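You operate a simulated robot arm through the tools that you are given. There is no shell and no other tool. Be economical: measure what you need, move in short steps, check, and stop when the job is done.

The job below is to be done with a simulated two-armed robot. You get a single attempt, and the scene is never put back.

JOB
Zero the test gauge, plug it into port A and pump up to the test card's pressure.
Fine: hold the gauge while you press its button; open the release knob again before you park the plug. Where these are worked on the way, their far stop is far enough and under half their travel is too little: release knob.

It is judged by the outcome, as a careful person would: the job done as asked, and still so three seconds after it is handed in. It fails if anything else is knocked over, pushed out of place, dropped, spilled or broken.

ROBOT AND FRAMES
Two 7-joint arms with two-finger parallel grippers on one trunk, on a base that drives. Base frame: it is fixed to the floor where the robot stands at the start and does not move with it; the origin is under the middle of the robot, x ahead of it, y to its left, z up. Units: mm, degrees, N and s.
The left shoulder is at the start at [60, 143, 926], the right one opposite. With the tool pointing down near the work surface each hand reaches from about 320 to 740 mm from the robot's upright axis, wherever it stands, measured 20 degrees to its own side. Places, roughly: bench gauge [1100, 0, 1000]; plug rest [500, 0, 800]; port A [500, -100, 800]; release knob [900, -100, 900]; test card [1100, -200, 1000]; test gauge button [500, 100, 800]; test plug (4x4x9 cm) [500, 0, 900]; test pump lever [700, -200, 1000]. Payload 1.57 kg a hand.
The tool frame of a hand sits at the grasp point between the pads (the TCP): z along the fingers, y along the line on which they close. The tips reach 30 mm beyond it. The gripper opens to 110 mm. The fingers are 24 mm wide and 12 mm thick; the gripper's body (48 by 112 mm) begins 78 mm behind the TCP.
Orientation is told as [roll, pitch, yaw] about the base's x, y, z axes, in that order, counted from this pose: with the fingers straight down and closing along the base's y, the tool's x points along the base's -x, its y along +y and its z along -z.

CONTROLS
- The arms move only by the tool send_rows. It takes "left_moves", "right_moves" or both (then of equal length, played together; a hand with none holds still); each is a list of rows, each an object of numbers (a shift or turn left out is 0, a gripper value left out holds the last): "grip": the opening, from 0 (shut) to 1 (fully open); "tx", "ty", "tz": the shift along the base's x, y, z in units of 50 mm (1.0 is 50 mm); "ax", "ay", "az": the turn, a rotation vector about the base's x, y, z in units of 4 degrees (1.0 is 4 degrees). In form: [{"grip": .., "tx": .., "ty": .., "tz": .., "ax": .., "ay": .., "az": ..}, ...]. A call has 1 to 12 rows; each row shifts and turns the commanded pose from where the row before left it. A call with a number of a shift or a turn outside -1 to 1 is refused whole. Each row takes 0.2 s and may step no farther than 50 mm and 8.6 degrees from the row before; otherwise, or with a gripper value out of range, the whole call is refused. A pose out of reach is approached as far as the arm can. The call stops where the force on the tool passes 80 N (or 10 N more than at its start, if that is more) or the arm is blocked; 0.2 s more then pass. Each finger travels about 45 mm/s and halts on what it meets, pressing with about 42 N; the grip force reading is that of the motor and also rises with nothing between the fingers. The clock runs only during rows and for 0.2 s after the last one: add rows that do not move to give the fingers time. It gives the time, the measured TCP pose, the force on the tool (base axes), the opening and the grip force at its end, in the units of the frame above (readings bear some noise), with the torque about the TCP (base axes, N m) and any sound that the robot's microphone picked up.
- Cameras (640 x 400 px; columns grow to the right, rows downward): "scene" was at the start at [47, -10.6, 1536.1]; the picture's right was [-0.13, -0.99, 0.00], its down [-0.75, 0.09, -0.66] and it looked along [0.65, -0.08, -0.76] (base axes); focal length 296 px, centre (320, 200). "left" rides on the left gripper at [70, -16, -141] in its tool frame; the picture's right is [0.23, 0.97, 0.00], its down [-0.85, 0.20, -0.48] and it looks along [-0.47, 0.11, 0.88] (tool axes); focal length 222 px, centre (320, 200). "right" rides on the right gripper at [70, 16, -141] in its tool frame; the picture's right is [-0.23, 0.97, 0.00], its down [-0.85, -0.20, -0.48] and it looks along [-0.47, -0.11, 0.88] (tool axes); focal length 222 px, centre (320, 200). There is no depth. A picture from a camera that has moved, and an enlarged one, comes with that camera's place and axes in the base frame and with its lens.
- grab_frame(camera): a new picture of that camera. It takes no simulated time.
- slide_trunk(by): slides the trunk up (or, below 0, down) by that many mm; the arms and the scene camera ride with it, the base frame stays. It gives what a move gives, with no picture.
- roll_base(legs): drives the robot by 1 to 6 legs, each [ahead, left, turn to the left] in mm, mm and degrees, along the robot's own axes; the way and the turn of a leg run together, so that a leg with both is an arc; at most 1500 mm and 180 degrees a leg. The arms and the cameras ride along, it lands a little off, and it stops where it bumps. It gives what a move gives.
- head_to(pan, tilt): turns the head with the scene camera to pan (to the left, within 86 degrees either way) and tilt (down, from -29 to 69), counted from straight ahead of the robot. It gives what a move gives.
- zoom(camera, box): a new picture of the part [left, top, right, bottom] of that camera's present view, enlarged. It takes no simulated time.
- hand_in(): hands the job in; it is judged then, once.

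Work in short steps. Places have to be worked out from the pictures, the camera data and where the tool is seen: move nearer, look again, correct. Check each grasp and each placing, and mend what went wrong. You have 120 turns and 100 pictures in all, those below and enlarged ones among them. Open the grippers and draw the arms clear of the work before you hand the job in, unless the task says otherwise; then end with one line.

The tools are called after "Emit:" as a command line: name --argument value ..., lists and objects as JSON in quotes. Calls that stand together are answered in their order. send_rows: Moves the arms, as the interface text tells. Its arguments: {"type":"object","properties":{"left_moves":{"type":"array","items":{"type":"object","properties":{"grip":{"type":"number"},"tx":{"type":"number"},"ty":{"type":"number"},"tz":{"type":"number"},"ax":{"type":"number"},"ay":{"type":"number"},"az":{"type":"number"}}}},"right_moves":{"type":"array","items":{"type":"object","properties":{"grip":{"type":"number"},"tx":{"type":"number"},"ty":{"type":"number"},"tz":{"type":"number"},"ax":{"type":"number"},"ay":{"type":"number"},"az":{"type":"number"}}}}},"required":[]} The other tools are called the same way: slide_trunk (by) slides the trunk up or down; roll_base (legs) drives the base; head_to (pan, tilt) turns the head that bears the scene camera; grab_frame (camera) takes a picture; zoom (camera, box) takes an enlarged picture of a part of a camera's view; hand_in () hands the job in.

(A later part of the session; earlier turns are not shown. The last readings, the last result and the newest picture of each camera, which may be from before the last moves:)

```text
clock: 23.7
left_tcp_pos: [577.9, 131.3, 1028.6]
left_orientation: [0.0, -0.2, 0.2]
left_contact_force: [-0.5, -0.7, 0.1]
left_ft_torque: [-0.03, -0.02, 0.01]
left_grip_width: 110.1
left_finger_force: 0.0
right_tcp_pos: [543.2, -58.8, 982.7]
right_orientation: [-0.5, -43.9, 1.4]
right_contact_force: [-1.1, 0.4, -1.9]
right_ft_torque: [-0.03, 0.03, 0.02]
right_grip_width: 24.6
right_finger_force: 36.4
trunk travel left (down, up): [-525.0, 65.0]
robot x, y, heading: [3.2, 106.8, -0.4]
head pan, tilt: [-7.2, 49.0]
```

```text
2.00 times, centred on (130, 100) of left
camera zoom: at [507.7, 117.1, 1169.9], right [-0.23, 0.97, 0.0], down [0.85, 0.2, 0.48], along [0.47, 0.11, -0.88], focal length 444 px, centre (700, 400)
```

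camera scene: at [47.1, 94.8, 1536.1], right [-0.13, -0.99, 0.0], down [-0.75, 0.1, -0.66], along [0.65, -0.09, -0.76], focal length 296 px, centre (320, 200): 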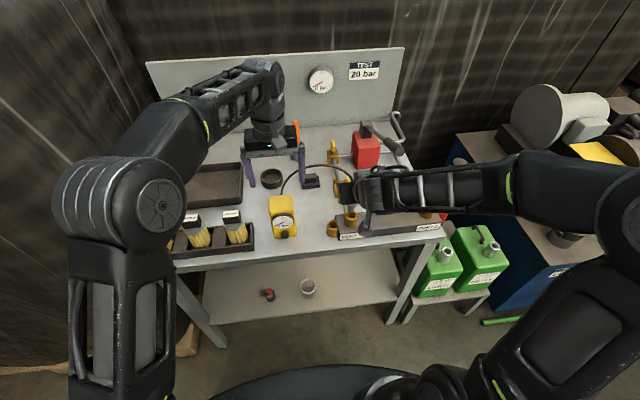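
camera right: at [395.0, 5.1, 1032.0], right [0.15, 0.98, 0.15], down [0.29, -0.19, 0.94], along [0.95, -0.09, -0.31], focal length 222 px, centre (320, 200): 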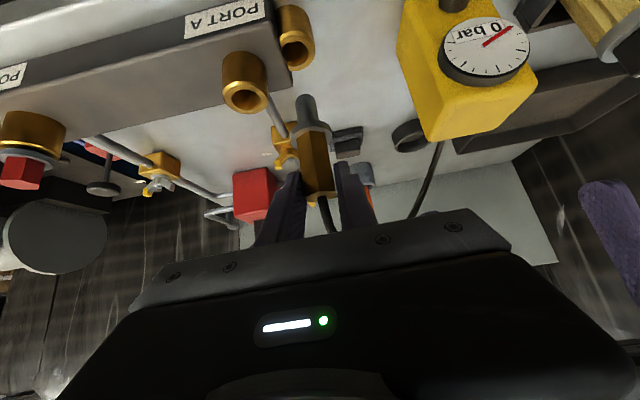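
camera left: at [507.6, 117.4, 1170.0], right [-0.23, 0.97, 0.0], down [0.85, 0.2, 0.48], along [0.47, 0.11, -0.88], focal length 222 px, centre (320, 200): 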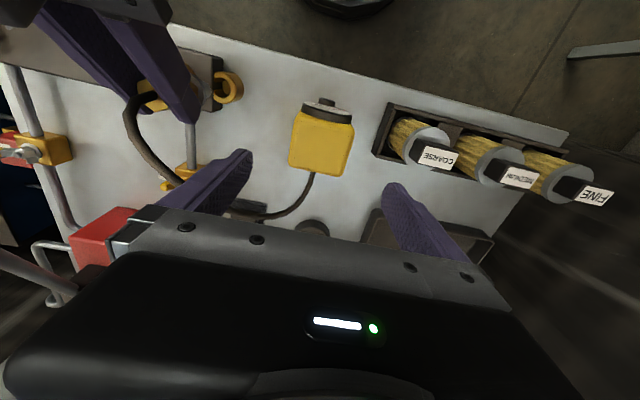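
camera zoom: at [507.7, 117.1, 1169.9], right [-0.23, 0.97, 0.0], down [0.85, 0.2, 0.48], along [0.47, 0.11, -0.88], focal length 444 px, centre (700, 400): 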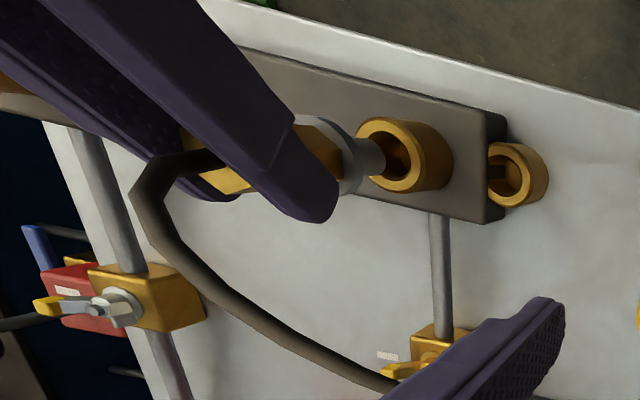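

Combining three views: move x −1.5, y −2.5, mouth ~17 mm below the tip. I correct and lower to enter the mouth.

Emit:
send_rows --right_moves '[{"tx": -0.03, "ty": -0.05}, {"tz": -0.2}, {"tz": -0.12}, {"tz": -0.1}]'

Emit:
zoom --camera "left" --box '[80, 0, 260, 140]'

Emit:
zoom --camera "scene" --box '[325, 175, 385, 245]'

```text
clock: 24.7
left_tcp_pos: [577.6, 131.6, 1029.9]
left_orientation: [-0.1, 0.0, 0.1]
left_contact_force: [0.5, 0.2, 0.1]
left_ft_torque: [-0.02, -0.02, 0.01]
left_grip_width: 110.1
left_finger_force: 0.0
right_tcp_pos: [543.5, -59.6, 961.0]
right_orientation: [-0.5, -43.9, 1.3]
right_contact_force: [0.4, 0.8, -1.7]
right_ft_torque: [0.01, 0.02, -0.01]
right_grip_width: 25.0
right_finger_force: 37.2
trunk travel left (down, up): [-525.0, 65.0]
robot x, y, heading: [0.2, 104.4, -0.1]
head pan, tilt: [-7.2, 49.0]
```

```text
2.86 times, centred on (170, 70) of left
camera zoom: at [508.0, 117.2, 1169.8], right [-0.23, 0.97, 0.0], down [0.85, 0.2, 0.48], along [0.47, 0.11, -0.88], focal length 635 px, centre (749, 571)
```

zoom: 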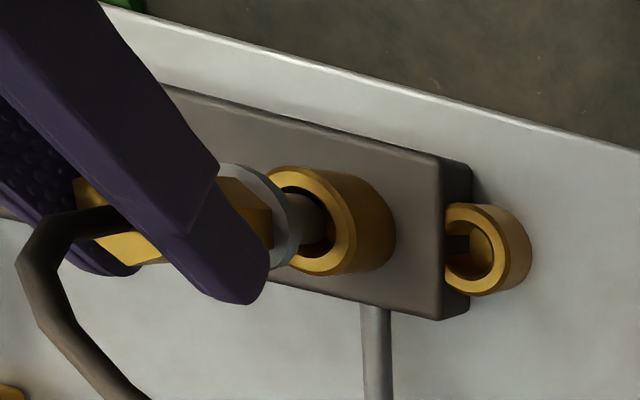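

```text
5.71 times, centred on (355, 210) of scene
camera zoom: at [47.5, 95.0, 1536.0], right [-0.13, -0.99, 0.0], down [-0.75, 0.1, -0.66], along [0.65, -0.09, -0.76], focal length 1688 px, centre (120, 143)
```

zoom: 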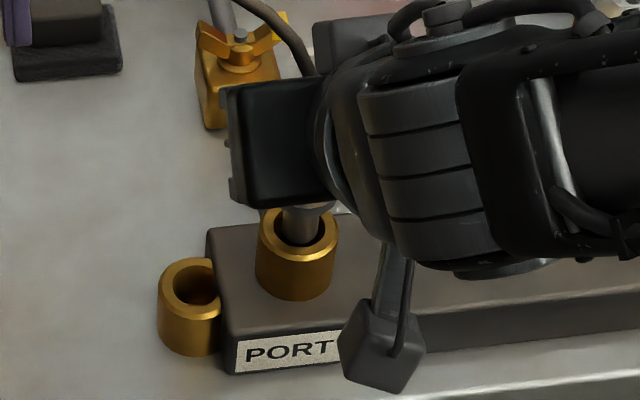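

The stem is inside the mouth and central. I lower further in small steps toward seating.

Emit:
send_rows --right_moves '[{"tz": -0.1}, {"tz": -0.1}, {"tz": -0.1}, {"tz": -0.1}, {"tz": -0.08}, {"tz": -0.06}, {"tz": -0.06}]'

Emit:
zoom --camera "left" --box '[80, 0, 260, 140]'

```text
clock: 26.3
left_tcp_pos: [576.6, 131.0, 1029.9]
left_orientation: [0.0, -0.2, 0.0]
left_contact_force: [0.6, 0.0, -0.2]
left_ft_torque: [0.01, 0.03, 0.03]
left_grip_width: 110.1
left_finger_force: 0.0
right_tcp_pos: [542.1, -60.9, 935.1]
right_orientation: [-0.6, -44.1, 1.4]
right_contact_force: [-4.4, -1.1, 15.8]
right_ft_torque: [-0.08, 0.29, -0.01]
right_grip_width: 25.0
right_finger_force: 36.2
trunk travel left (down, up): [-525.0, 65.0]
robot x, y, heading: [-1.3, 104.8, -0.5]
head pan, tilt: [-7.2, 49.0]
```

```text
2.86 times, centred on (170, 70) of left
camera zoom: at [506.4, 117.3, 1170.9], right [-0.23, 0.97, 0.0], down [0.85, 0.2, 0.48], along [0.47, 0.11, -0.88], focal length 635 px, centre (749, 571)
```

zoom: 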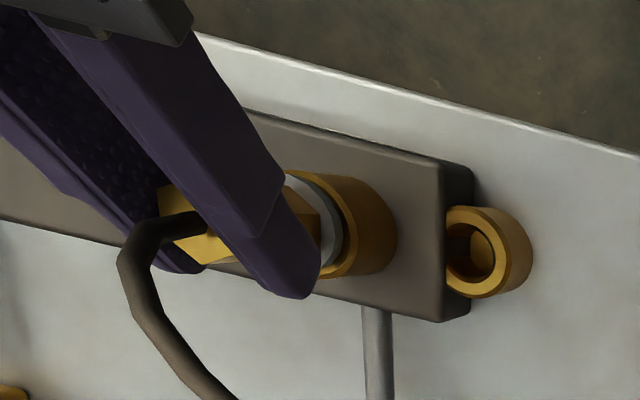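

Nearly seated with 16 N resistance. I push a few mm more to seat it firmly.

Emit:
send_rows --right_moves '[{"tz": -0.06}, {"tz": -0.06}, {"tz": -0.06}]'

Emit:
zoom --camera "left" --box '[80, 0, 260, 140]'

```text
clock: 27.1
left_tcp_pos: [575.9, 132.4, 1030.0]
left_orientation: [0.0, -0.2, 0.2]
left_contact_force: [0.8, -0.4, 0.0]
left_ft_torque: [0.01, 0.01, 0.0]
left_grip_width: 109.8
left_finger_force: 0.1
right_tcp_pos: [541.2, -59.7, 925.2]
right_orientation: [-0.5, -44.1, 1.4]
right_contact_force: [1.9, 0.0, 27.7]
right_ft_torque: [0.06, -0.16, 0.0]
right_grip_width: 25.1
right_finger_force: 36.6
trunk travel left (down, up): [-525.0, 65.0]
robot x, y, heading: [-0.5, 105.8, -0.5]
head pan, tilt: [-7.2, 49.0]
```

```text
2.86 times, centred on (170, 70) of left
camera zoom: at [506.2, 117.7, 1170.8], right [-0.23, 0.97, 0.0], down [0.85, 0.2, 0.48], along [0.47, 0.11, -0.88], focal length 635 px, centre (749, 571)
```

zoom: 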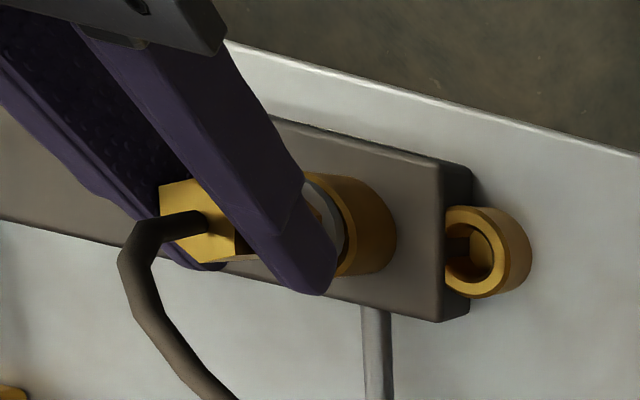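

The plug bottomed out at the same depth relation as in its rest (+42 mm ≈ mouth height difference), the fingers then slipped. I release, back off and inspect.

Emit:
send_rows --right_moves '[{"grip": 0.35}, {"grip": 0.45}, {"tz": 0.1}, {"tx": -0.6}, {"tx": -0.7}]'

Emit:
zoom --camera "right" --box '[220, 40, 420, 240]'

Emit:
zoom --camera "left" --box '[80, 0, 260, 140]'

```text
clock: 28.3
left_tcp_pos: [577.5, 131.6, 1029.8]
left_orientation: [0.0, 0.0, 0.1]
left_contact_force: [-1.3, -0.6, -0.7]
left_ft_torque: [-0.03, -0.01, -0.04]
left_grip_width: 110.4
left_finger_force: 0.0
right_tcp_pos: [477.8, -61.6, 929.2]
right_orientation: [-0.6, -43.7, 1.4]
right_contact_force: [0.0, 0.2, 0.2]
right_ft_torque: [0.01, 0.01, 0.02]
right_grip_width: 49.3
right_finger_force: 0.0
trunk travel left (down, up): [-525.0, 65.0]
robot x, y, heading: [-3.2, 107.3, -0.6]
head pan, tilt: [-7.2, 49.0]
```

```text
2.00 times, centred on (320, 140) of right
camera zoom: at [329.5, -47.3, 982.2], right [0.15, 0.98, 0.15], down [0.29, -0.19, 0.94], along [0.95, -0.09, -0.31], focal length 444 px, centre (320, 320)
```

zoom: 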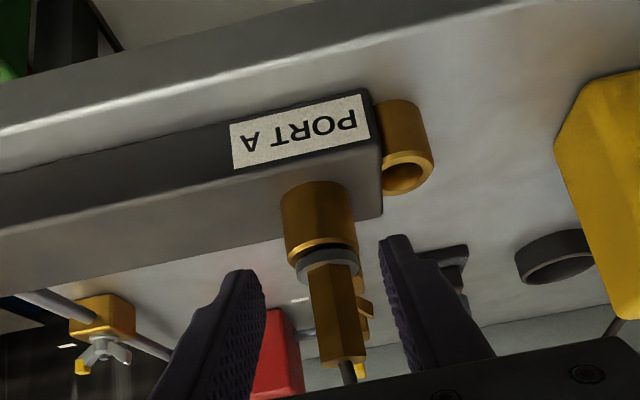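

```text
2.86 times, centred on (170, 70) of left
camera zoom: at [507.3, 117.5, 1170.1], right [-0.23, 0.97, 0.0], down [0.85, 0.2, 0.48], along [0.47, 0.11, -0.88], focal length 635 px, centre (749, 571)
```

zoom: 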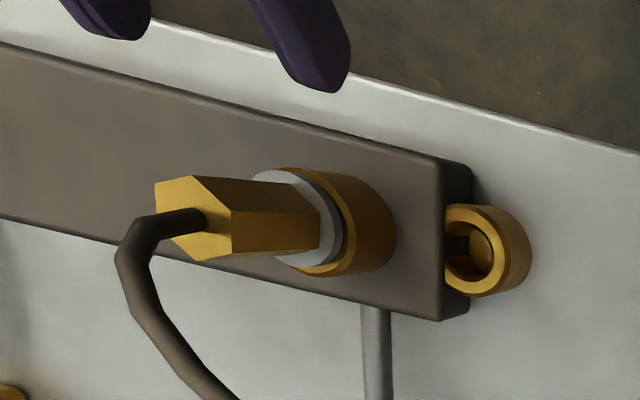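

I enlarge the seat to judge whether it is fully home.

Emit:
zoom --camera "right" --box '[290, 110, 360, 180]'

Emit:
zoom --camera "scene" --box '[330, 180, 370, 230]'

```text
5.71 times, centred on (325, 145) of right
camera zoom: at [329.5, -47.3, 982.2], right [0.15, 0.98, 0.15], down [0.29, -0.19, 0.94], along [0.95, -0.09, -0.31], focal length 1269 px, centre (291, 514)
```

zoom: 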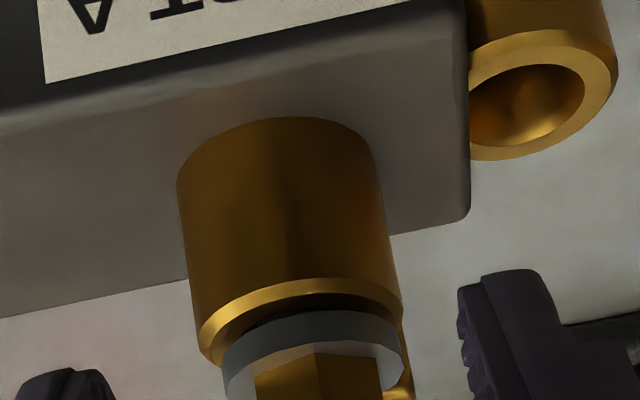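

```text
8.00 times, centred on (350, 205) of scene
camera zoom: at [46.5, 95.2, 1536.1], right [-0.13, -0.99, 0.0], down [-0.75, 0.1, -0.66], along [0.65, -0.09, -0.75], focal length 2364 px, centre (80, 160)
```

zoom: 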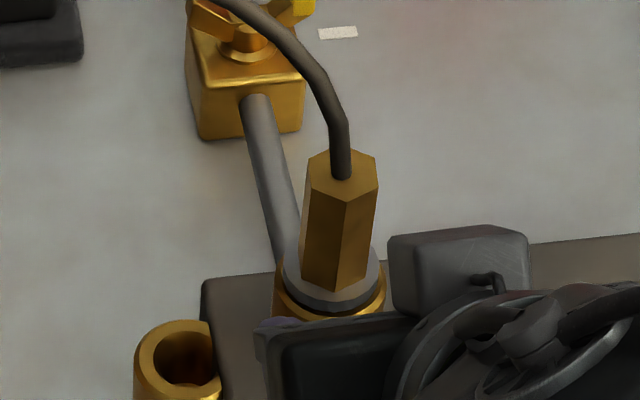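

It looks seated like it was in its rest, but I heard no click; I regrip with the fingertips over the washer and press down harder to be sure.

Emit:
send_rows --right_moves '[{"tz": 0.1, "ty": 0.04}, {"tx": 0.6}, {"tx": 0.48}, {"grip": 0.1}, {"grip": 0.1}, {"grip": 0.1}, {"tz": -0.1}, {"tz": -0.1}, {"tz": -0.08}, {"tz": -0.08}]'

Emit:
zoom --camera "left" --box '[80, 0, 260, 140]'

```text
clock: 30.5
left_tcp_pos: [576.2, 131.0, 1030.4]
left_orientation: [0.0, 0.0, 0.1]
left_contact_force: [0.9, -0.4, 0.0]
left_ft_torque: [-0.02, -0.02, -0.02]
left_grip_width: 110.0
left_finger_force: 0.1
right_tcp_pos: [529.2, -57.8, 916.8]
right_orientation: [-0.6, -44.0, 1.3]
right_contact_force: [-2.9, -4.6, 15.1]
right_ft_torque: [-0.19, -0.03, -0.08]
right_grip_width: 25.4
right_finger_force: 17.2
trunk travel left (down, up): [-525.0, 65.0]
robot x, y, heading: [1.2, 107.1, -0.2]
head pan, tilt: [-7.2, 49.0]
```

```text
2.86 times, centred on (170, 70) of left
camera zoom: at [506.6, 117.0, 1170.5], right [-0.23, 0.97, 0.0], down [0.85, 0.2, 0.48], along [0.47, 0.11, -0.88], focal length 635 px, centre (749, 571)
```

zoom: 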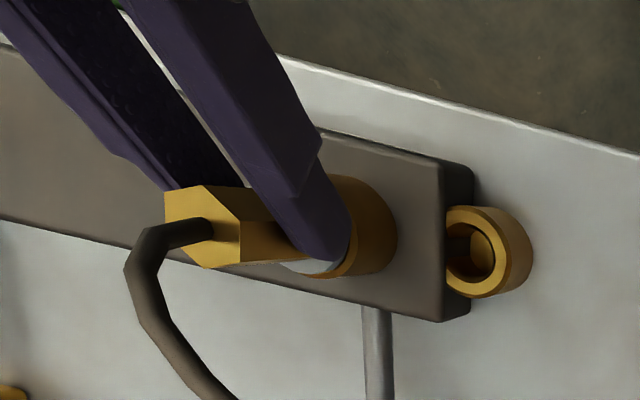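

The plug went in a little more. I press further.

Emit:
send_rows --right_moves '[{"tz": -0.08}, {"tz": -0.08}, {"tz": -0.08}]'

Emit:
zoom --camera "left" --box '[80, 0, 260, 140]'

```text
clock: 31.4
left_tcp_pos: [572.7, 130.0, 1030.5]
left_orientation: [0.1, -0.3, 0.1]
left_contact_force: [0.1, -0.1, -0.3]
left_ft_torque: [0.0, -0.02, 0.0]
left_grip_width: 110.0
left_finger_force: 0.0
right_tcp_pos: [533.0, -60.4, 915.1]
right_orientation: [-1.3, -45.5, 1.8]
right_contact_force: [-20.8, -5.0, 35.9]
right_ft_torque: [0.12, 0.5, -0.07]
right_grip_width: 25.1
right_finger_force: 36.5
trunk travel left (down, up): [-525.0, 65.0]
robot x, y, heading: [2.6, 107.4, -0.6]
head pan, tilt: [-7.2, 49.0]
stopped in row 3 (right hand): the force on the tool passed its limit (the readings are from after the stop); the commanded pose is now the measured one
```

```text
2.86 times, centred on (170, 70) of left
camera zoom: at [502.2, 116.1, 1171.7], right [-0.23, 0.97, 0.0], down [0.85, 0.2, 0.48], along [0.47, 0.11, -0.88], focal length 635 px, centre (749, 571)
```

zoom: 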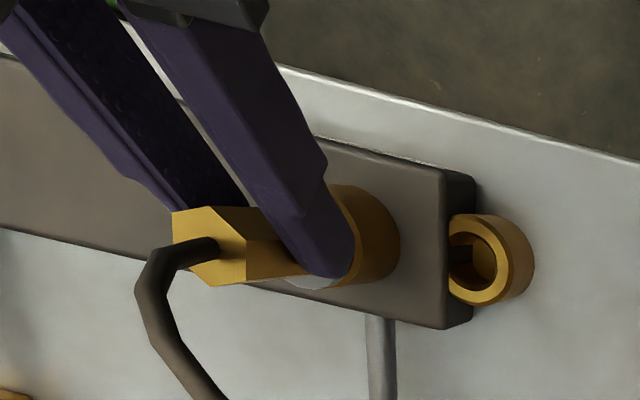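

It bottomed at 80 N, so the plug is home. I relax, release and back off.

Emit:
send_rows --right_moves '[{"tz": 0.06}, {"grip": 0.35}, {"grip": 0.45}, {"grip": 0.45}, {"tz": 0.1}, {"tx": -0.6}, {"tx": -0.5}]'

Emit:
zoom --camera "right" --box '[280, 90, 380, 190]'

Emit:
zoom --camera "left" --box '[80, 0, 260, 140]'

```text
clock: 33.0
left_tcp_pos: [577.1, 130.6, 1029.6]
left_orientation: [0.0, 0.0, 0.1]
left_contact_force: [-0.4, -0.3, -0.2]
left_ft_torque: [0.03, 0.0, 0.0]
left_grip_width: 110.2
left_finger_force: 0.1
right_tcp_pos: [482.4, -58.7, 918.0]
right_orientation: [-0.9, -44.8, 1.7]
right_contact_force: [-0.5, -0.2, 0.6]
right_ft_torque: [0.01, -0.02, -0.02]
right_grip_width: 49.5
right_finger_force: 0.0
trunk travel left (down, up): [-525.0, 65.0]
robot x, y, heading: [-0.9, 105.3, -0.6]
head pan, tilt: [-7.2, 49.0]
```

```text
4.00 times, centred on (330, 140) of right
camera zoom: at [332.4, -44.4, 969.0], right [0.14, 0.98, 0.15], down [0.27, -0.18, 0.94], along [0.95, -0.1, -0.29], focal length 888 px, centre (280, 440)
```

zoom: 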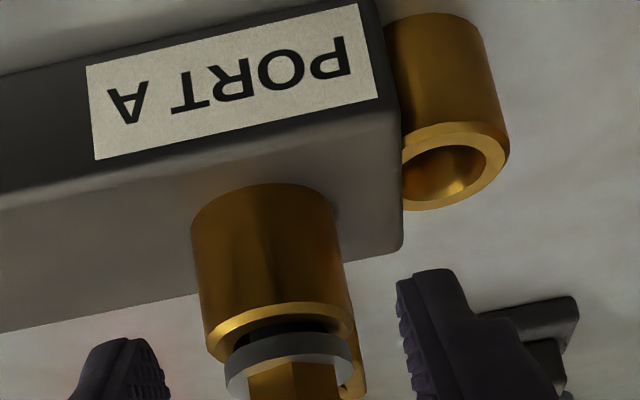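

```text
2.86 times, centred on (170, 70) of left
camera zoom: at [507.4, 117.0, 1169.9], right [-0.23, 0.97, 0.0], down [0.85, 0.2, 0.48], along [0.47, 0.11, -0.88], focal length 635 px, centre (749, 571)
```

zoom: 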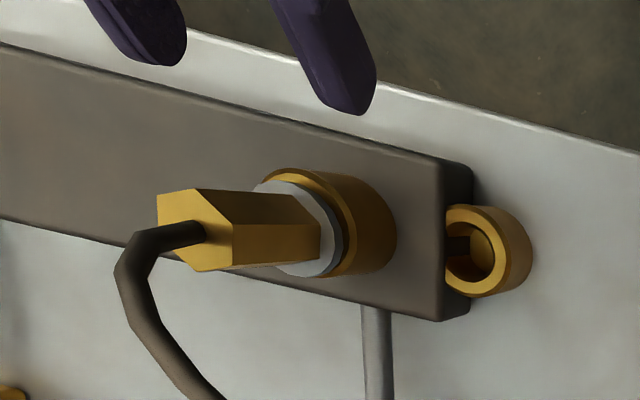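

Plug is in port A. Now I'll prepare to drive closer for the knob and pump: right hand up, upright, and out to the right, clear of the lever.

Emit:
send_rows --right_moves '[{"tz": 0.7, "tx": -0.2}, {"tz": 0.7}, {"tz": 0.5, "ay": 1}, {"tz": 0.5, "ay": 1, "ty": -0.3}, {"tz": 0.4, "ay": 1, "ty": -0.3}, {"ay": 1, "ty": -0.4}, {"ay": 1, "ty": -0.4}, {"ay": 1, "ty": -0.4, "tx": -0.2}, {"ay": 1, "ty": -0.4, "tx": -0.3}, {"ay": 1, "ty": -0.4, "tx": -0.3}, {"ay": 1, "ty": -0.3, "tx": -0.3}, {"ay": 1, "tx": -0.3}]'

Emit:
grab_frame --camera "scene"

```text
clock: 35.5
left_tcp_pos: [577.6, 131.3, 1030.6]
left_orientation: [0.0, 0.0, 0.1]
left_contact_force: [-0.6, -0.2, 0.6]
left_ft_torque: [-0.03, -0.03, 0.0]
left_grip_width: 110.0
left_finger_force: 0.2
right_tcp_pos: [407.8, -204.6, 1059.5]
right_orientation: [0.1, -4.7, 1.2]
right_contact_force: [0.5, -0.2, 0.2]
right_ft_torque: [-0.01, 0.01, 0.01]
right_grip_width: 49.6
right_finger_force: 0.1
right hand out of reach, approached as far as the arm can: row 1
trunk travel left (down, up): [-525.0, 65.0]
robot x, y, heading: [-2.9, 103.9, -0.4]
head pan, tilt: [-7.2, 49.0]
```

```text
50 pictures are left
camera scene: at [46.9, 95.0, 1536.1], right [-0.13, -0.99, 0.0], down [-0.75, 0.1, -0.66], along [0.65, -0.09, -0.76], focal length 296 px, centre (320, 200)
```

scene: 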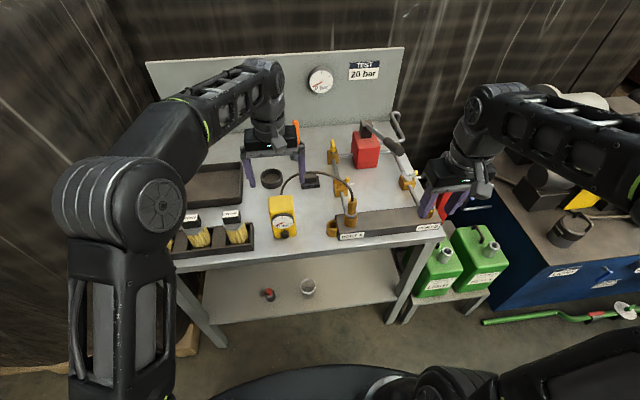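

Hands are clear. I drive 115 mm right, then 150 mm ahead.

Emit:
roll_base --legs '[[0, -115, 0], [150, 0, 0]]'

Emit:
grab_frame --camera "scene"

```text
clock: 37.7
left_tcp_pos: [726.1, 15.9, 1028.5]
left_orientation: [0.1, 0.0, 0.1]
left_contact_force: [-0.2, 0.5, -0.1]
left_ft_torque: [-0.03, 0.04, 0.03]
left_grip_width: 109.7
left_finger_force: 0.0
right_tcp_pos: [556.6, -320.1, 1059.0]
right_orientation: [0.1, -4.8, 1.2]
right_contact_force: [0.9, -1.3, -1.1]
right_ft_torque: [0.0, 0.0, 0.0]
right_grip_width: 49.5
right_finger_force: 0.0
trunk travel left (down, up): [-525.0, 65.0]
robot x, y, heading: [150.0, -8.9, -0.5]
head pan, tilt: [-7.2, 49.0]
```

```text
49 pictures are left
camera scene: at [196.4, -20.1, 1536.0], right [-0.13, -0.99, 0.0], down [-0.75, 0.1, -0.65], along [0.65, -0.09, -0.76], focal length 296 px, centre (320, 200)
```

scene: 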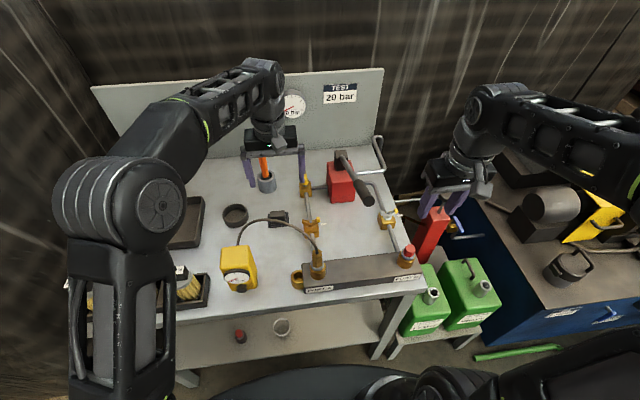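

Good. I zoom on knob and lever from this new camera place.

Emit:
zoom --camera "scene" --box '[290, 130, 410, 220]'

Emit:
zoom --camera "left" --box '[0, 60, 260, 300]'

```text
4.44 times, centred on (350, 175) of scene
camera zoom: at [196.4, -20.1, 1536.0], right [-0.13, -0.99, 0.0], down [-0.75, 0.1, -0.65], along [0.65, -0.09, -0.76], focal length 1313 px, centre (187, 311)
```

zoom: 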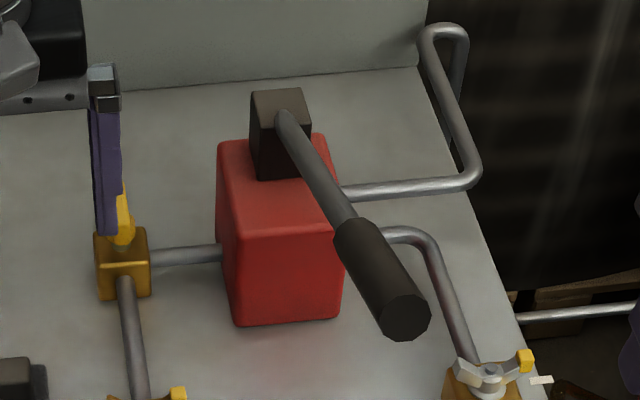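

```text
1.67 times, centred on (130, 180) of left
camera zoom: at [656.6, 1.7, 1169.2], right [-0.23, 0.97, 0.0], down [0.86, 0.2, 0.48], along [0.47, 0.11, -0.88], focal length 370 px, centre (637, 233)
```

zoom: 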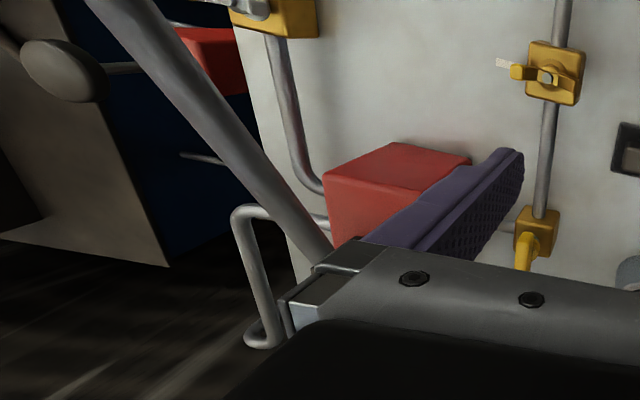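

Knob ≈ [858,-59,~870] with its tab lying along x; lever grip end ≈ [554,-165,1099]. I bring the half-closed left hand above the knob and look down with its camera.

Emit:
send_rows --left_moves '[{"grip": 0.5, "ty": -0.5}, {"ty": -0.5, "tx": 0.4}, {"ty": -0.5, "tx": 0.8}, {"tx": 0.8}, {"tx": 0.6}]'

Emit:
zoom --camera "left" --box '[220, 60, 420, 240]'

Emit:
zoom --camera "scene" --box '[260, 110, 420, 220]'

```text
clock: 38.9
left_tcp_pos: [731.9, -17.8, 1029.4]
left_orientation: [0.0, 0.0, 0.1]
left_contact_force: [-0.4, 0.0, -0.6]
left_ft_torque: [-0.01, 0.02, 0.01]
left_grip_width: 55.1
left_finger_force: 0.0
left hand out of reach, approached as far as the arm can: row 2, 3, 4, 5
right_tcp_pos: [555.1, -319.4, 1058.5]
right_orientation: [0.0, -4.9, 1.2]
right_contact_force: [0.2, -0.2, -0.4]
right_ft_torque: [0.01, 0.0, -0.02]
right_grip_width: 49.6
right_finger_force: 0.0
trunk travel left (down, up): [-525.0, 65.0]
robot x, y, heading: [144.7, -9.4, -0.6]
head pan, tilt: [-7.2, 49.0]
```

```text
2.22 times, centred on (320, 150) of left
camera zoom: at [661.8, -31.4, 1169.8], right [-0.23, 0.97, 0.0], down [0.85, 0.2, 0.48], along [0.47, 0.11, -0.88], focal length 494 px, centre (320, 311)
```

zoom: 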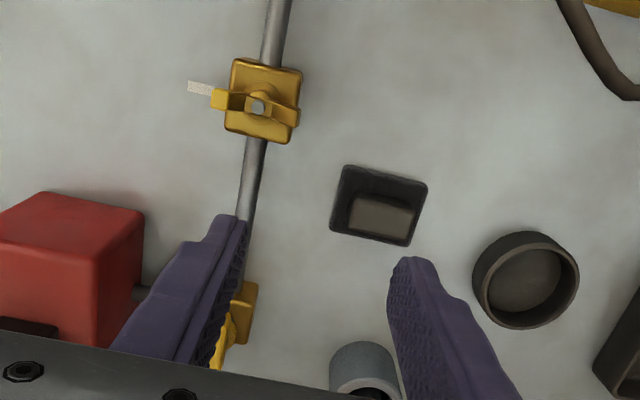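

```text
3.64 times, centred on (340, 165) of scene
camera zoom: at [194.8, -20.3, 1536.1], right [-0.13, -0.99, 0.0], down [-0.75, 0.1, -0.66], along [0.65, -0.09, -0.76], focal length 1074 px, centre (247, 327)
```

zoom: 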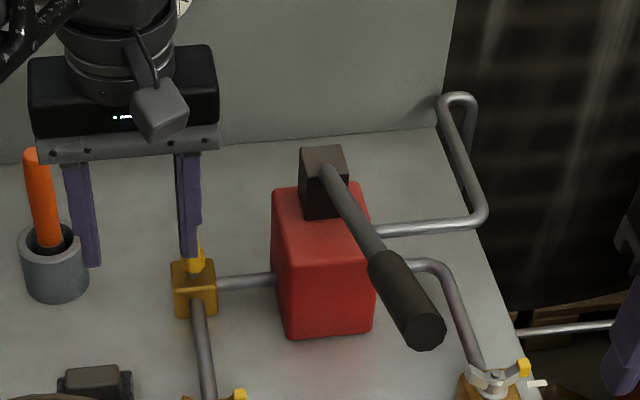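

The arm is at its reach limit here, so I roll 50 mm further ahead, then tilt the left hand forward.

Emit:
roll_base --legs '[[50, 0, 0]]'

Emit:
send_rows --left_moves '[{"ay": -1, "tx": -0.3}, {"ay": -1, "tx": -0.3}, {"ay": -1, "tx": -0.3}, {"ay": -1, "ty": -0.2}, {"ay": -1, "ty": -0.2}, {"ay": -1, "ty": -0.2}, {"ay": -1, "ty": -0.2}, {"ay": -1, "tz": -0.2}, {"ay": -1, "tz": -0.2}, {"ay": -1, "tz": -0.2}]'

Emit:
zoom --camera "left" --box '[220, 60, 420, 240]'

```text
clock: 39.9
left_tcp_pos: [784.7, -18.1, 1027.4]
left_orientation: [0.0, 0.0, 0.1]
left_contact_force: [0.8, -0.2, -1.1]
left_ft_torque: [0.0, 0.06, 0.01]
left_grip_width: 55.1
left_finger_force: 0.0
right_tcp_pos: [605.6, -321.0, 1059.2]
right_orientation: [0.2, -4.7, 1.1]
right_contact_force: [1.3, -0.1, 0.0]
right_ft_torque: [0.0, 0.01, 0.0]
right_grip_width: 49.4
right_finger_force: 0.2
trunk travel left (down, up): [-525.0, 65.0]
robot x, y, heading: [196.2, -10.0, -0.9]
head pan, tilt: [-7.2, 49.0]
```

```text
clock: 42.0
left_tcp_pos: [737.5, -57.8, 998.3]
left_orientation: [0.1, -40.1, -0.1]
left_contact_force: [-1.3, 0.2, 0.3]
left_ft_torque: [0.02, 0.0, 0.02]
left_grip_width: 55.2
left_finger_force: 0.1
right_tcp_pos: [605.1, -320.6, 1059.1]
right_orientation: [0.1, -5.0, 1.0]
right_contact_force: [-0.7, 0.4, 0.0]
right_ft_torque: [-0.01, -0.01, 0.02]
right_grip_width: 49.4
right_finger_force: 0.1
trunk travel left (down, up): [-525.0, 65.0]
robot x, y, heading: [196.5, -11.0, -0.6]
head pan, tilt: [-7.2, 49.0]
```

```text
2.22 times, centred on (320, 150) of left
camera zoom: at [592.6, -72.4, 1061.7], right [-0.17, 0.97, -0.15], down [0.34, 0.2, 0.92], along [0.92, 0.11, -0.37], focal length 494 px, centre (320, 311)
```

zoom: 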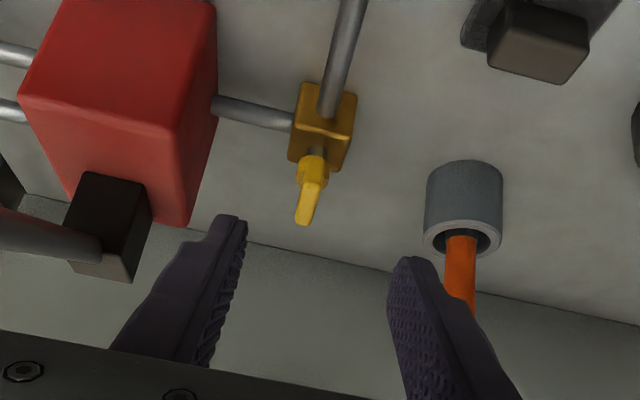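

Clear view. I enlarge the knob.

Emit:
zoom --camera "left" --box '[295, 95, 345, 165]'

```text
5.71 times, centred on (320, 130) of left
camera zoom: at [592.6, -72.4, 1061.7], right [-0.17, 0.97, -0.15], down [0.34, 0.2, 0.92], along [0.92, 0.11, -0.37], focal length 1269 px, centre (320, 600)
```

zoom: 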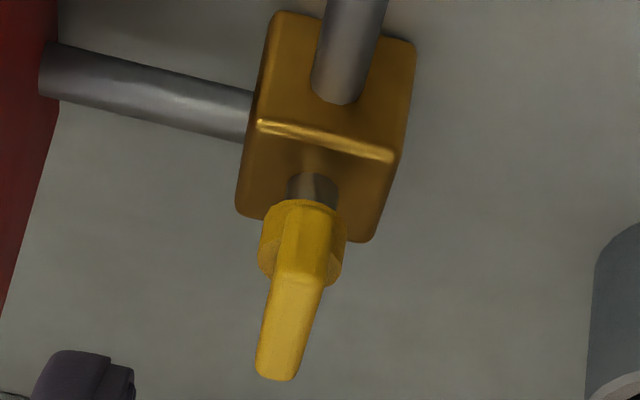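

Knob axis ≈ [858,-59], tab from x≈848 to 892, top z≈878, thickness ~10 mm. I approach along the tilt to TCP [880,-59,878] with the fingers astride the tab tail.

Emit:
send_rows --left_moves '[{"tx": 0.8, "tz": -0.5, "grip": 0.4}, {"tx": 0.6, "tz": -0.5}, {"tx": 0.6, "tz": -0.5}, {"tx": 0.5, "tz": -0.5, "ty": -0.02}]'

Emit:
zoom --camera "left" --box '[240, 80, 400, 220]'

```text
clock: 43.0
left_tcp_pos: [862.3, -59.6, 898.5]
left_orientation: [-0.1, -40.2, 0.0]
left_contact_force: [0.4, 0.4, 0.0]
left_ft_torque: [0.03, -0.02, 0.0]
left_grip_width: 43.9
left_finger_force: 0.1
right_tcp_pos: [605.5, -319.6, 1059.7]
right_orientation: [0.1, -4.8, 1.2]
right_contact_force: [0.1, -0.9, -0.5]
right_ft_torque: [-0.03, 0.0, -0.02]
right_grip_width: 49.4
right_finger_force: 0.0
trunk travel left (down, up): [-525.0, 65.0]
robot x, y, heading: [198.3, -11.5, -0.6]
head pan, tilt: [-7.2, 49.0]
```

```text
2.86 times, centred on (320, 150) of left
camera zoom: at [718.4, -73.2, 961.2], right [-0.17, 0.97, -0.15], down [0.35, 0.2, 0.92], along [0.92, 0.11, -0.37], focal length 635 px, centre (320, 343)
```

zoom: 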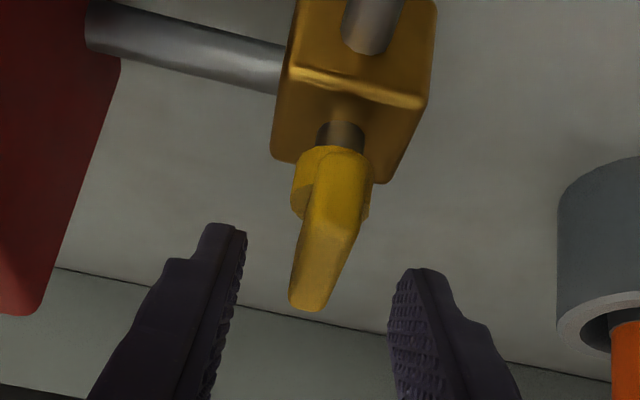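

Refined: axis ≈ [848,-59.5], tail end x≈880, top z≈885. I move to [870,-59.5,884] and close on the tab.

Emit:
send_rows --left_moves '[{"tx": 0.16, "tz": -0.15}, {"tz": -0.15}, {"grip": 0.2}, {"grip": 0.05}, {"grip": 0.02}, {"grip": 0.0}]'

Emit:
zoom --camera "left" --box '[240, 80, 400, 220]'

```text
clock: 44.5
left_tcp_pos: [870.2, -61.0, 884.5]
left_orientation: [-0.1, -40.1, 0.0]
left_contact_force: [1.7, -8.7, -1.3]
left_ft_torque: [0.09, -0.53, 0.04]
left_grip_width: 12.1
left_finger_force: 29.1
right_tcp_pos: [606.3, -321.8, 1058.6]
right_orientation: [0.2, -4.9, 1.1]
right_contact_force: [0.0, -0.2, -0.1]
right_ft_torque: [0.02, -0.02, 0.0]
right_grip_width: 49.3
right_finger_force: 0.0
trunk travel left (down, up): [-525.0, 65.0]
robot x, y, heading: [200.0, -8.6, -0.3]
head pan, tilt: [-7.2, 49.0]
```

```text
2.86 times, centred on (320, 150) of left
camera zoom: at [725.3, -75.3, 946.8], right [-0.17, 0.97, -0.15], down [0.35, 0.2, 0.92], along [0.92, 0.11, -0.37], focal length 635 px, centre (320, 343)
```

zoom: 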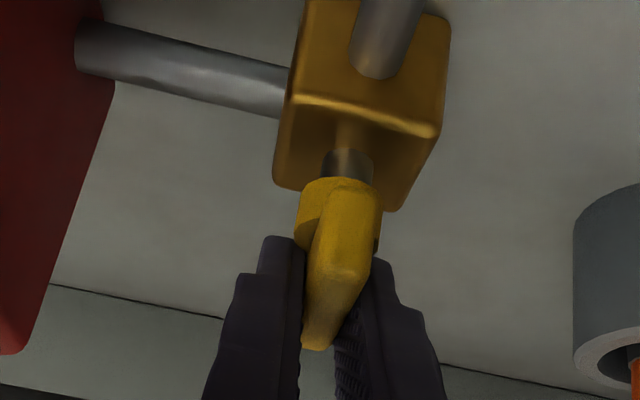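

Tab held (12 mm). I turn it clockwise 24° about its axis and watch torque.

Emit:
send_rows --left_moves '[{"az": -1, "ty": -0.031, "tx": -0.001}, {"az": -1, "ty": -0.03, "tx": -0.003}, {"az": -1, "ty": -0.03, "tx": -0.005}, {"az": -1, "ty": -0.03, "tx": -0.008}, {"az": -1, "ty": -0.029, "tx": -0.01}, {"az": -1, "ty": -0.028, "tx": -0.012}]'

Emit:
zoom --camera "left" --box '[240, 80, 400, 220]'

```text
clock: 45.9
left_tcp_pos: [869.7, -63.5, 884.3]
left_orientation: [0.1, -40.1, -23.8]
left_contact_force: [8.1, 10.0, 7.4]
left_ft_torque: [-0.15, 0.51, -0.04]
left_grip_width: 12.0
left_finger_force: 28.9
right_tcp_pos: [605.4, -317.8, 1058.9]
right_orientation: [0.1, -4.9, 1.2]
right_contact_force: [0.3, -0.1, 0.7]
right_ft_torque: [-0.03, 0.0, 0.03]
right_grip_width: 49.6
right_finger_force: 0.0
trunk travel left (down, up): [-525.0, 65.0]
robot x, y, heading: [196.6, -11.6, -0.7]
head pan, tilt: [-7.2, 49.0]
```

```text
2.86 times, centred on (320, 150) of left
camera zoom: at [730.6, -18.4, 947.0], right [0.23, 0.96, -0.15], down [0.4, 0.04, 0.92], along [0.89, -0.27, -0.37], focal length 635 px, centre (320, 343)
```

zoom: 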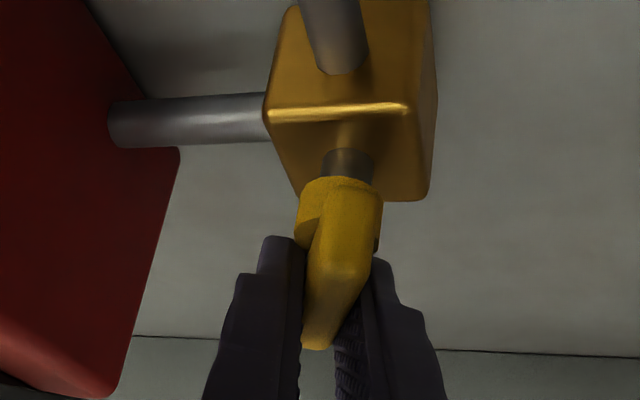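

The knob follows; the readings put its axis nearer (≈ x 860). I correct the radius and continue turning to ~68°.

Emit:
send_rows --left_moves '[{"ty": 0.1, "tx": 0.02}, {"az": -1, "ty": -0.014, "tx": -0.007}, {"az": -1, "ty": -0.013, "tx": -0.008}, {"az": -1, "ty": -0.012, "tx": -0.009}, {"az": -1, "ty": -0.012, "tx": -0.01}, {"az": -1, "ty": -0.011, "tx": -0.011}, {"az": -1, "ty": -0.01, "tx": -0.011}, {"az": -1, "ty": -0.009, "tx": -0.012}, {"az": -1, "ty": -0.009, "tx": -0.012}, {"az": -1, "ty": -0.008, "tx": -0.013}, {"az": -1, "ty": -0.007, "tx": -0.013}, {"az": -1, "ty": -0.006, "tx": -0.014}]'

Emit:
zoom --camera "left" --box '[240, 80, 400, 220]'

```text
clock: 48.5
left_tcp_pos: [866.3, -67.2, 884.4]
left_orientation: [0.2, -40.4, -67.9]
left_contact_force: [21.9, 8.6, 9.9]
left_ft_torque: [0.11, 0.31, -0.15]
left_grip_width: 12.0
left_finger_force: 28.7
right_tcp_pos: [605.9, -319.3, 1058.7]
right_orientation: [0.1, -4.8, 1.2]
right_contact_force: [-0.2, -0.5, 0.3]
right_ft_torque: [0.01, -0.01, -0.04]
right_grip_width: 49.3
right_finger_force: 0.1
trunk travel left (down, up): [-525.0, 65.0]
robot x, y, heading: [200.4, -10.5, -0.9]
head pan, tilt: [-7.2, 49.0]
```

```text
2.86 times, centred on (320, 150) of left
camera zoom: at [796.1, 62.9, 946.5], right [0.84, 0.53, -0.14], down [0.31, -0.24, 0.92], along [0.45, -0.81, -0.37], focal length 635 px, centre (320, 343)
```

zoom: 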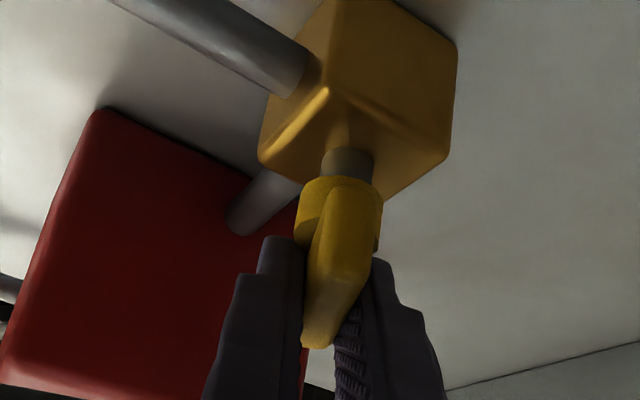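

It follows well (axis ≈ [864,-61]). I re-centre and turn further, watching for the stop.

Emit:
send_rows --left_moves '[{"tx": 0.07, "ty": 0.02}, {"az": -1, "tx": -0.008, "ty": -0.004}, {"az": -1, "tx": -0.009, "ty": -0.003}, {"az": -1, "tx": -0.009, "ty": -0.002}, {"az": -1, "tx": -0.009, "ty": -0.002}, {"az": -1, "tx": -0.009, "ty": -0.001}, {"az": -1, "tx": -0.009}]'

Emit:
zoom --camera "left" --box '[240, 80, 400, 220]'

```text
clock: 50.0
left_tcp_pos: [864.4, -67.0, 884.6]
left_orientation: [0.0, -40.1, -92.0]
left_contact_force: [6.1, 4.5, 10.3]
left_ft_torque: [0.34, -0.28, 1.09]
left_grip_width: 12.5
left_finger_force: 29.3
right_tcp_pos: [605.4, -319.9, 1058.7]
right_orientation: [0.1, -4.8, 1.1]
right_contact_force: [-0.2, 0.2, 0.1]
right_ft_torque: [0.0, -0.01, 0.0]
right_grip_width: 49.2
right_finger_force: 0.1
trunk travel left (down, up): [-525.0, 65.0]
robot x, y, heading: [198.0, -10.3, -0.4]
head pan, tilt: [-7.2, 49.0]
```

```text
2.86 times, centred on (320, 150) of left
camera zoom: at [852.6, 79.6, 947.0], right [0.98, 0.14, -0.15], down [0.19, -0.35, 0.92], along [0.08, -0.93, -0.37], focal length 635 px, centre (320, 343)
```

zoom: 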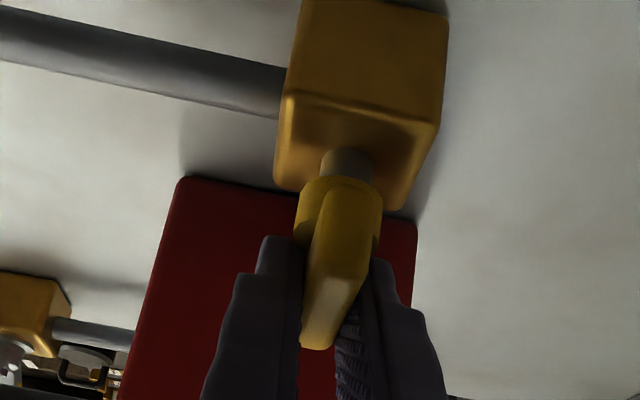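

Torque about z rose to 1.1 N·m at 92°—likely the stop. I test 8° more.

Emit:
send_rows --left_moves '[{"az": -1, "tx": -0.005}, {"az": -1, "tx": -0.005}]'

```text
clock: 50.6
left_tcp_pos: [864.2, -68.7, 885.1]
left_orientation: [0.2, -40.1, -100.0]
left_contact_force: [6.4, 1.1, 8.7]
left_ft_torque: [-0.06, -0.42, 1.32]
left_grip_width: 16.9
left_finger_force: 31.6
right_tcp_pos: [604.6, -319.2, 1058.8]
right_orientation: [0.1, -4.8, 1.0]
right_contact_force: [0.5, -0.2, -0.7]
right_ft_torque: [0.0, -0.01, 0.03]
right_grip_width: 49.4
right_finger_force: 0.0
trunk travel left (down, up): [-525.0, 65.0]
robot x, y, heading: [200.1, -8.1, -0.5]
head pan, tilt: [-7.2, 49.0]
```

The fingers now skew on the tab: it is at its stop (≈90°). I relax 8°, open, and lift straight up.

Emit:
send_rows --left_moves '[{"az": 1}, {"az": 1, "grip": 0.2}, {"grip": 0.4}, {"grip": 0.4}, {"tz": 0.4}, {"tz": 0.8}, {"tz": 0.8}]'

Emit:
grab_frame --camera "scene"

```text
clock: 52.2
left_tcp_pos: [863.1, -67.3, 983.4]
left_orientation: [0.0, -40.1, -92.1]
left_contact_force: [0.0, -0.1, -0.3]
left_ft_torque: [0.0, 0.02, 0.0]
left_grip_width: 43.8
left_finger_force: 0.0
right_tcp_pos: [604.9, -318.7, 1059.2]
right_orientation: [0.1, -4.9, 1.2]
right_contact_force: [-0.4, 1.3, -0.3]
right_ft_torque: [0.01, 0.0, 0.02]
right_grip_width: 49.5
right_finger_force: 0.0
trunk travel left (down, up): [-525.0, 65.0]
robot x, y, heading: [197.7, -7.6, -0.7]
head pan, tilt: [-7.2, 49.0]
```

```text
37 pictures are left
camera scene: at [244.5, -20.8, 1536.0], right [-0.14, -0.99, 0.0], down [-0.75, 0.1, -0.66], along [0.65, -0.09, -0.75], focal length 296 px, centre (320, 200)
```

scene: 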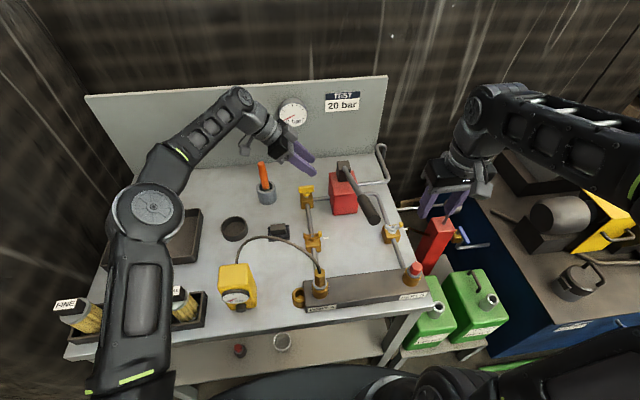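

Release knob closed (tab now points toward the pump). Now the lever: handle ≈ x 554–649 at y≈-166, z≈1080 mid. I bring the right hand above it, open 75 mm.

Emit:
send_rows --right_moves '[{"tz": 0.8, "grip": 0.7}, {"tz": 0.8, "ay": 0.6}, {"tz": 0.7, "ay": 0.6}, {"ty": 0.8}, {"ty": 0.8}, {"ty": 0.8}, {"ty": 0.66}]'

Emit:
grab_frame --camera "right"

Emit:
zoom --camera "scene" --box '[270, 90, 430, 260]'

```text
clock: 53.9
left_tcp_pos: [864.6, -67.0, 983.5]
left_orientation: [-0.1, -40.1, -91.9]
left_contact_force: [0.2, -0.7, -0.2]
left_ft_torque: [-0.03, 0.02, -0.02]
left_grip_width: 44.1
left_finger_force: 0.0
right_tcp_pos: [608.0, -170.3, 1138.4]
right_orientation: [0.2, -3.5, 0.6]
right_contact_force: [0.9, -0.5, 0.0]
right_ft_torque: [-0.01, 0.02, -0.02]
right_grip_width: 76.8
right_finger_force: 0.0
right hand out of reach, approached as far as the arm can: row 2, 3
trunk travel left (down, up): [-525.0, 65.0]
robot x, y, heading: [198.2, -9.1, -0.5]
head pan, tilt: [-7.2, 49.0]
```

```text
36 pictures are left
camera right: at [530.1, -155.0, 1275.4], right [0.22, 0.98, 0.02], down [0.83, -0.19, 0.53], along [0.52, -0.1, -0.85], focal length 222 px, centre (320, 200)
```

right: 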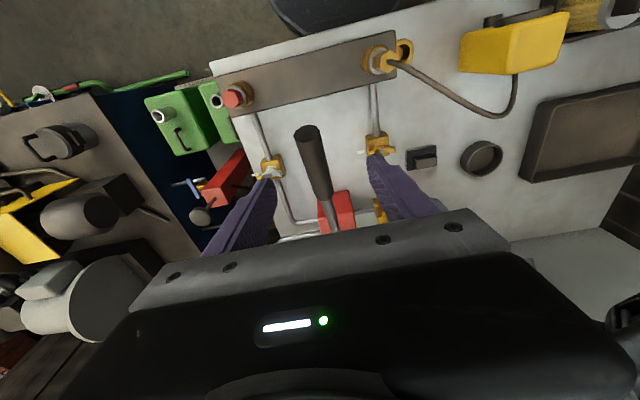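

```text
2.35 times, centred on (350, 175) of scene
camera zoom: at [245.3, -20.5, 1536.0], right [-0.14, -0.99, 0.0], down [-0.75, 0.1, -0.66], along [0.65, -0.09, -0.76], focal length 695 px, centre (249, 259)
```

zoom: 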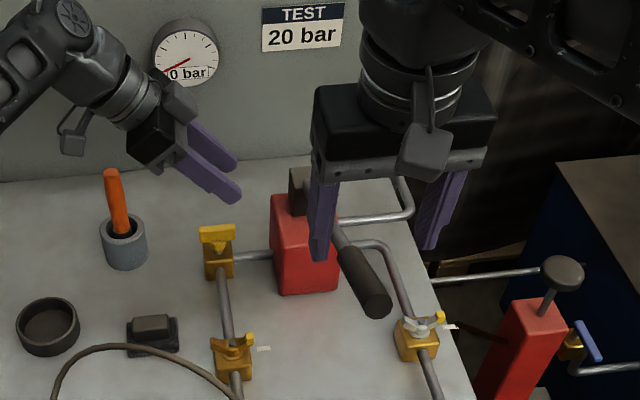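

Handle is centred between the fingers (y≈-171). I descend to z≈1080 and close on it.

Emit:
send_rows --right_moves '[{"tz": -0.4, "ay": 0.5}, {"tz": -0.4, "ay": 0.4}, {"tz": -0.36}, {"grip": 0.4}, {"grip": 0.25}, {"grip": 0.2}, {"grip": 0.15}]'

Emit:
grab_frame --camera "right"

```text
clock: 55.5
left_tcp_pos: [864.2, -70.1, 984.5]
left_orientation: [0.0, -40.0, -92.0]
left_contact_force: [-0.7, -0.4, 0.8]
left_ft_torque: [0.03, 0.0, -0.02]
left_grip_width: 44.2
left_finger_force: 0.1
right_tcp_pos: [607.1, -174.3, 1080.1]
right_orientation: [0.1, 0.0, 0.7]
right_contact_force: [0.6, -15.9, 2.1]
right_ft_torque: [-0.55, -0.11, -0.1]
right_grip_width: 31.2
right_finger_force: 8.3
trunk travel left (down, up): [-525.0, 65.0]
robot x, y, heading: [196.6, -7.8, -0.7]
head pan, tilt: [-7.2, 49.0]
```

```text
34 pictures are left
camera right: at [538.4, -158.8, 1221.5], right [0.22, 0.98, 0.0], down [0.86, -0.19, 0.48], along [0.47, -0.1, -0.88], focal length 222 px, centre (320, 200)
```

right: 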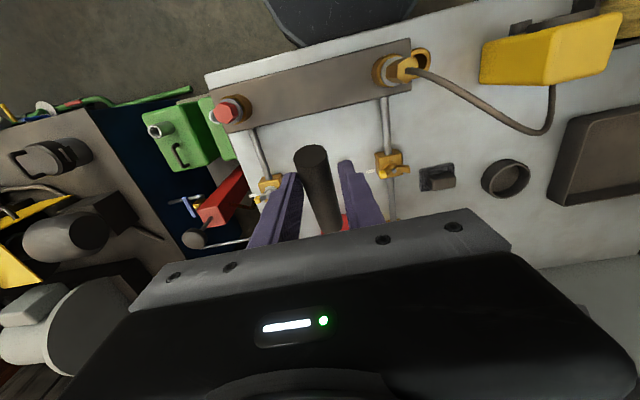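

Handle touched; its centre is ~5 mm further right. I shift and tighten.

Emit:
send_rows --right_moves '[{"ty": -0.1, "grip": 0.1}, {"grip": 0.05}, {"grip": 0.0}]'

```text
clock: 56.2
left_tcp_pos: [864.3, -70.1, 983.7]
left_orientation: [0.0, -39.9, -92.0]
left_contact_force: [-0.2, 0.7, -0.5]
left_ft_torque: [-0.02, 0.01, 0.0]
left_grip_width: 44.1
left_finger_force: 0.1
right_tcp_pos: [607.7, -177.0, 1080.2]
right_orientation: [0.3, 0.1, 0.6]
right_contact_force: [-0.6, -14.2, 2.4]
right_ft_torque: [-0.46, -0.02, -0.26]
right_grip_width: 25.8
right_finger_force: 20.4
trunk travel left (down, up): [-525.0, 65.0]
robot x, y, heading: [196.5, -9.2, -0.8]
head pan, tilt: [-7.2, 49.0]
```

Emit:
send_rows --right_moves '[{"ty": -0.08}, {}, {}]'

Emit:
zoom --camera "right" --box '[220, 110, 420, 240]'

```text
clock: 57.0
left_tcp_pos: [863.6, -67.3, 983.6]
left_orientation: [0.0, -40.1, -91.9]
left_contact_force: [-0.9, -0.5, 0.9]
left_ft_torque: [0.01, -0.03, -0.01]
left_grip_width: 44.1
left_finger_force: 0.0
right_tcp_pos: [608.4, -175.9, 1081.4]
right_orientation: [0.3, 0.2, 0.8]
right_contact_force: [-2.7, 6.5, -8.9]
right_ft_torque: [0.04, 0.02, -0.63]
right_grip_width: 25.6
right_finger_force: 37.1
trunk travel left (down, up): [-525.0, 65.0]
robot x, y, heading: [199.7, -5.7, -0.7]
head pan, tilt: [-7.2, 49.0]
```

```text
3.08 times, centred on (320, 175) of right
camera zoom: at [538.5, -162.3, 1221.8], right [0.21, 0.98, 0.0], down [0.86, -0.19, 0.48], along [0.47, -0.1, -0.88], focal length 684 px, centre (320, 277)
```

zoom: 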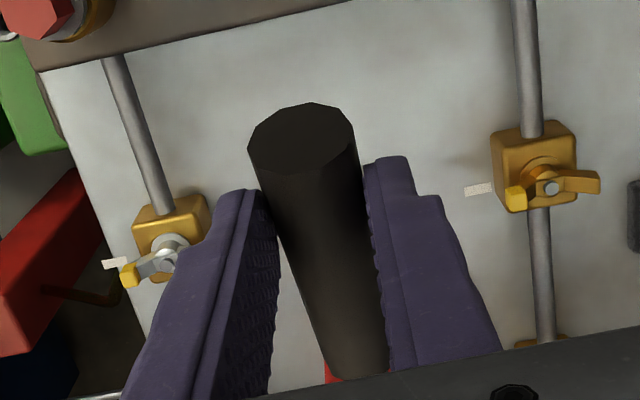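

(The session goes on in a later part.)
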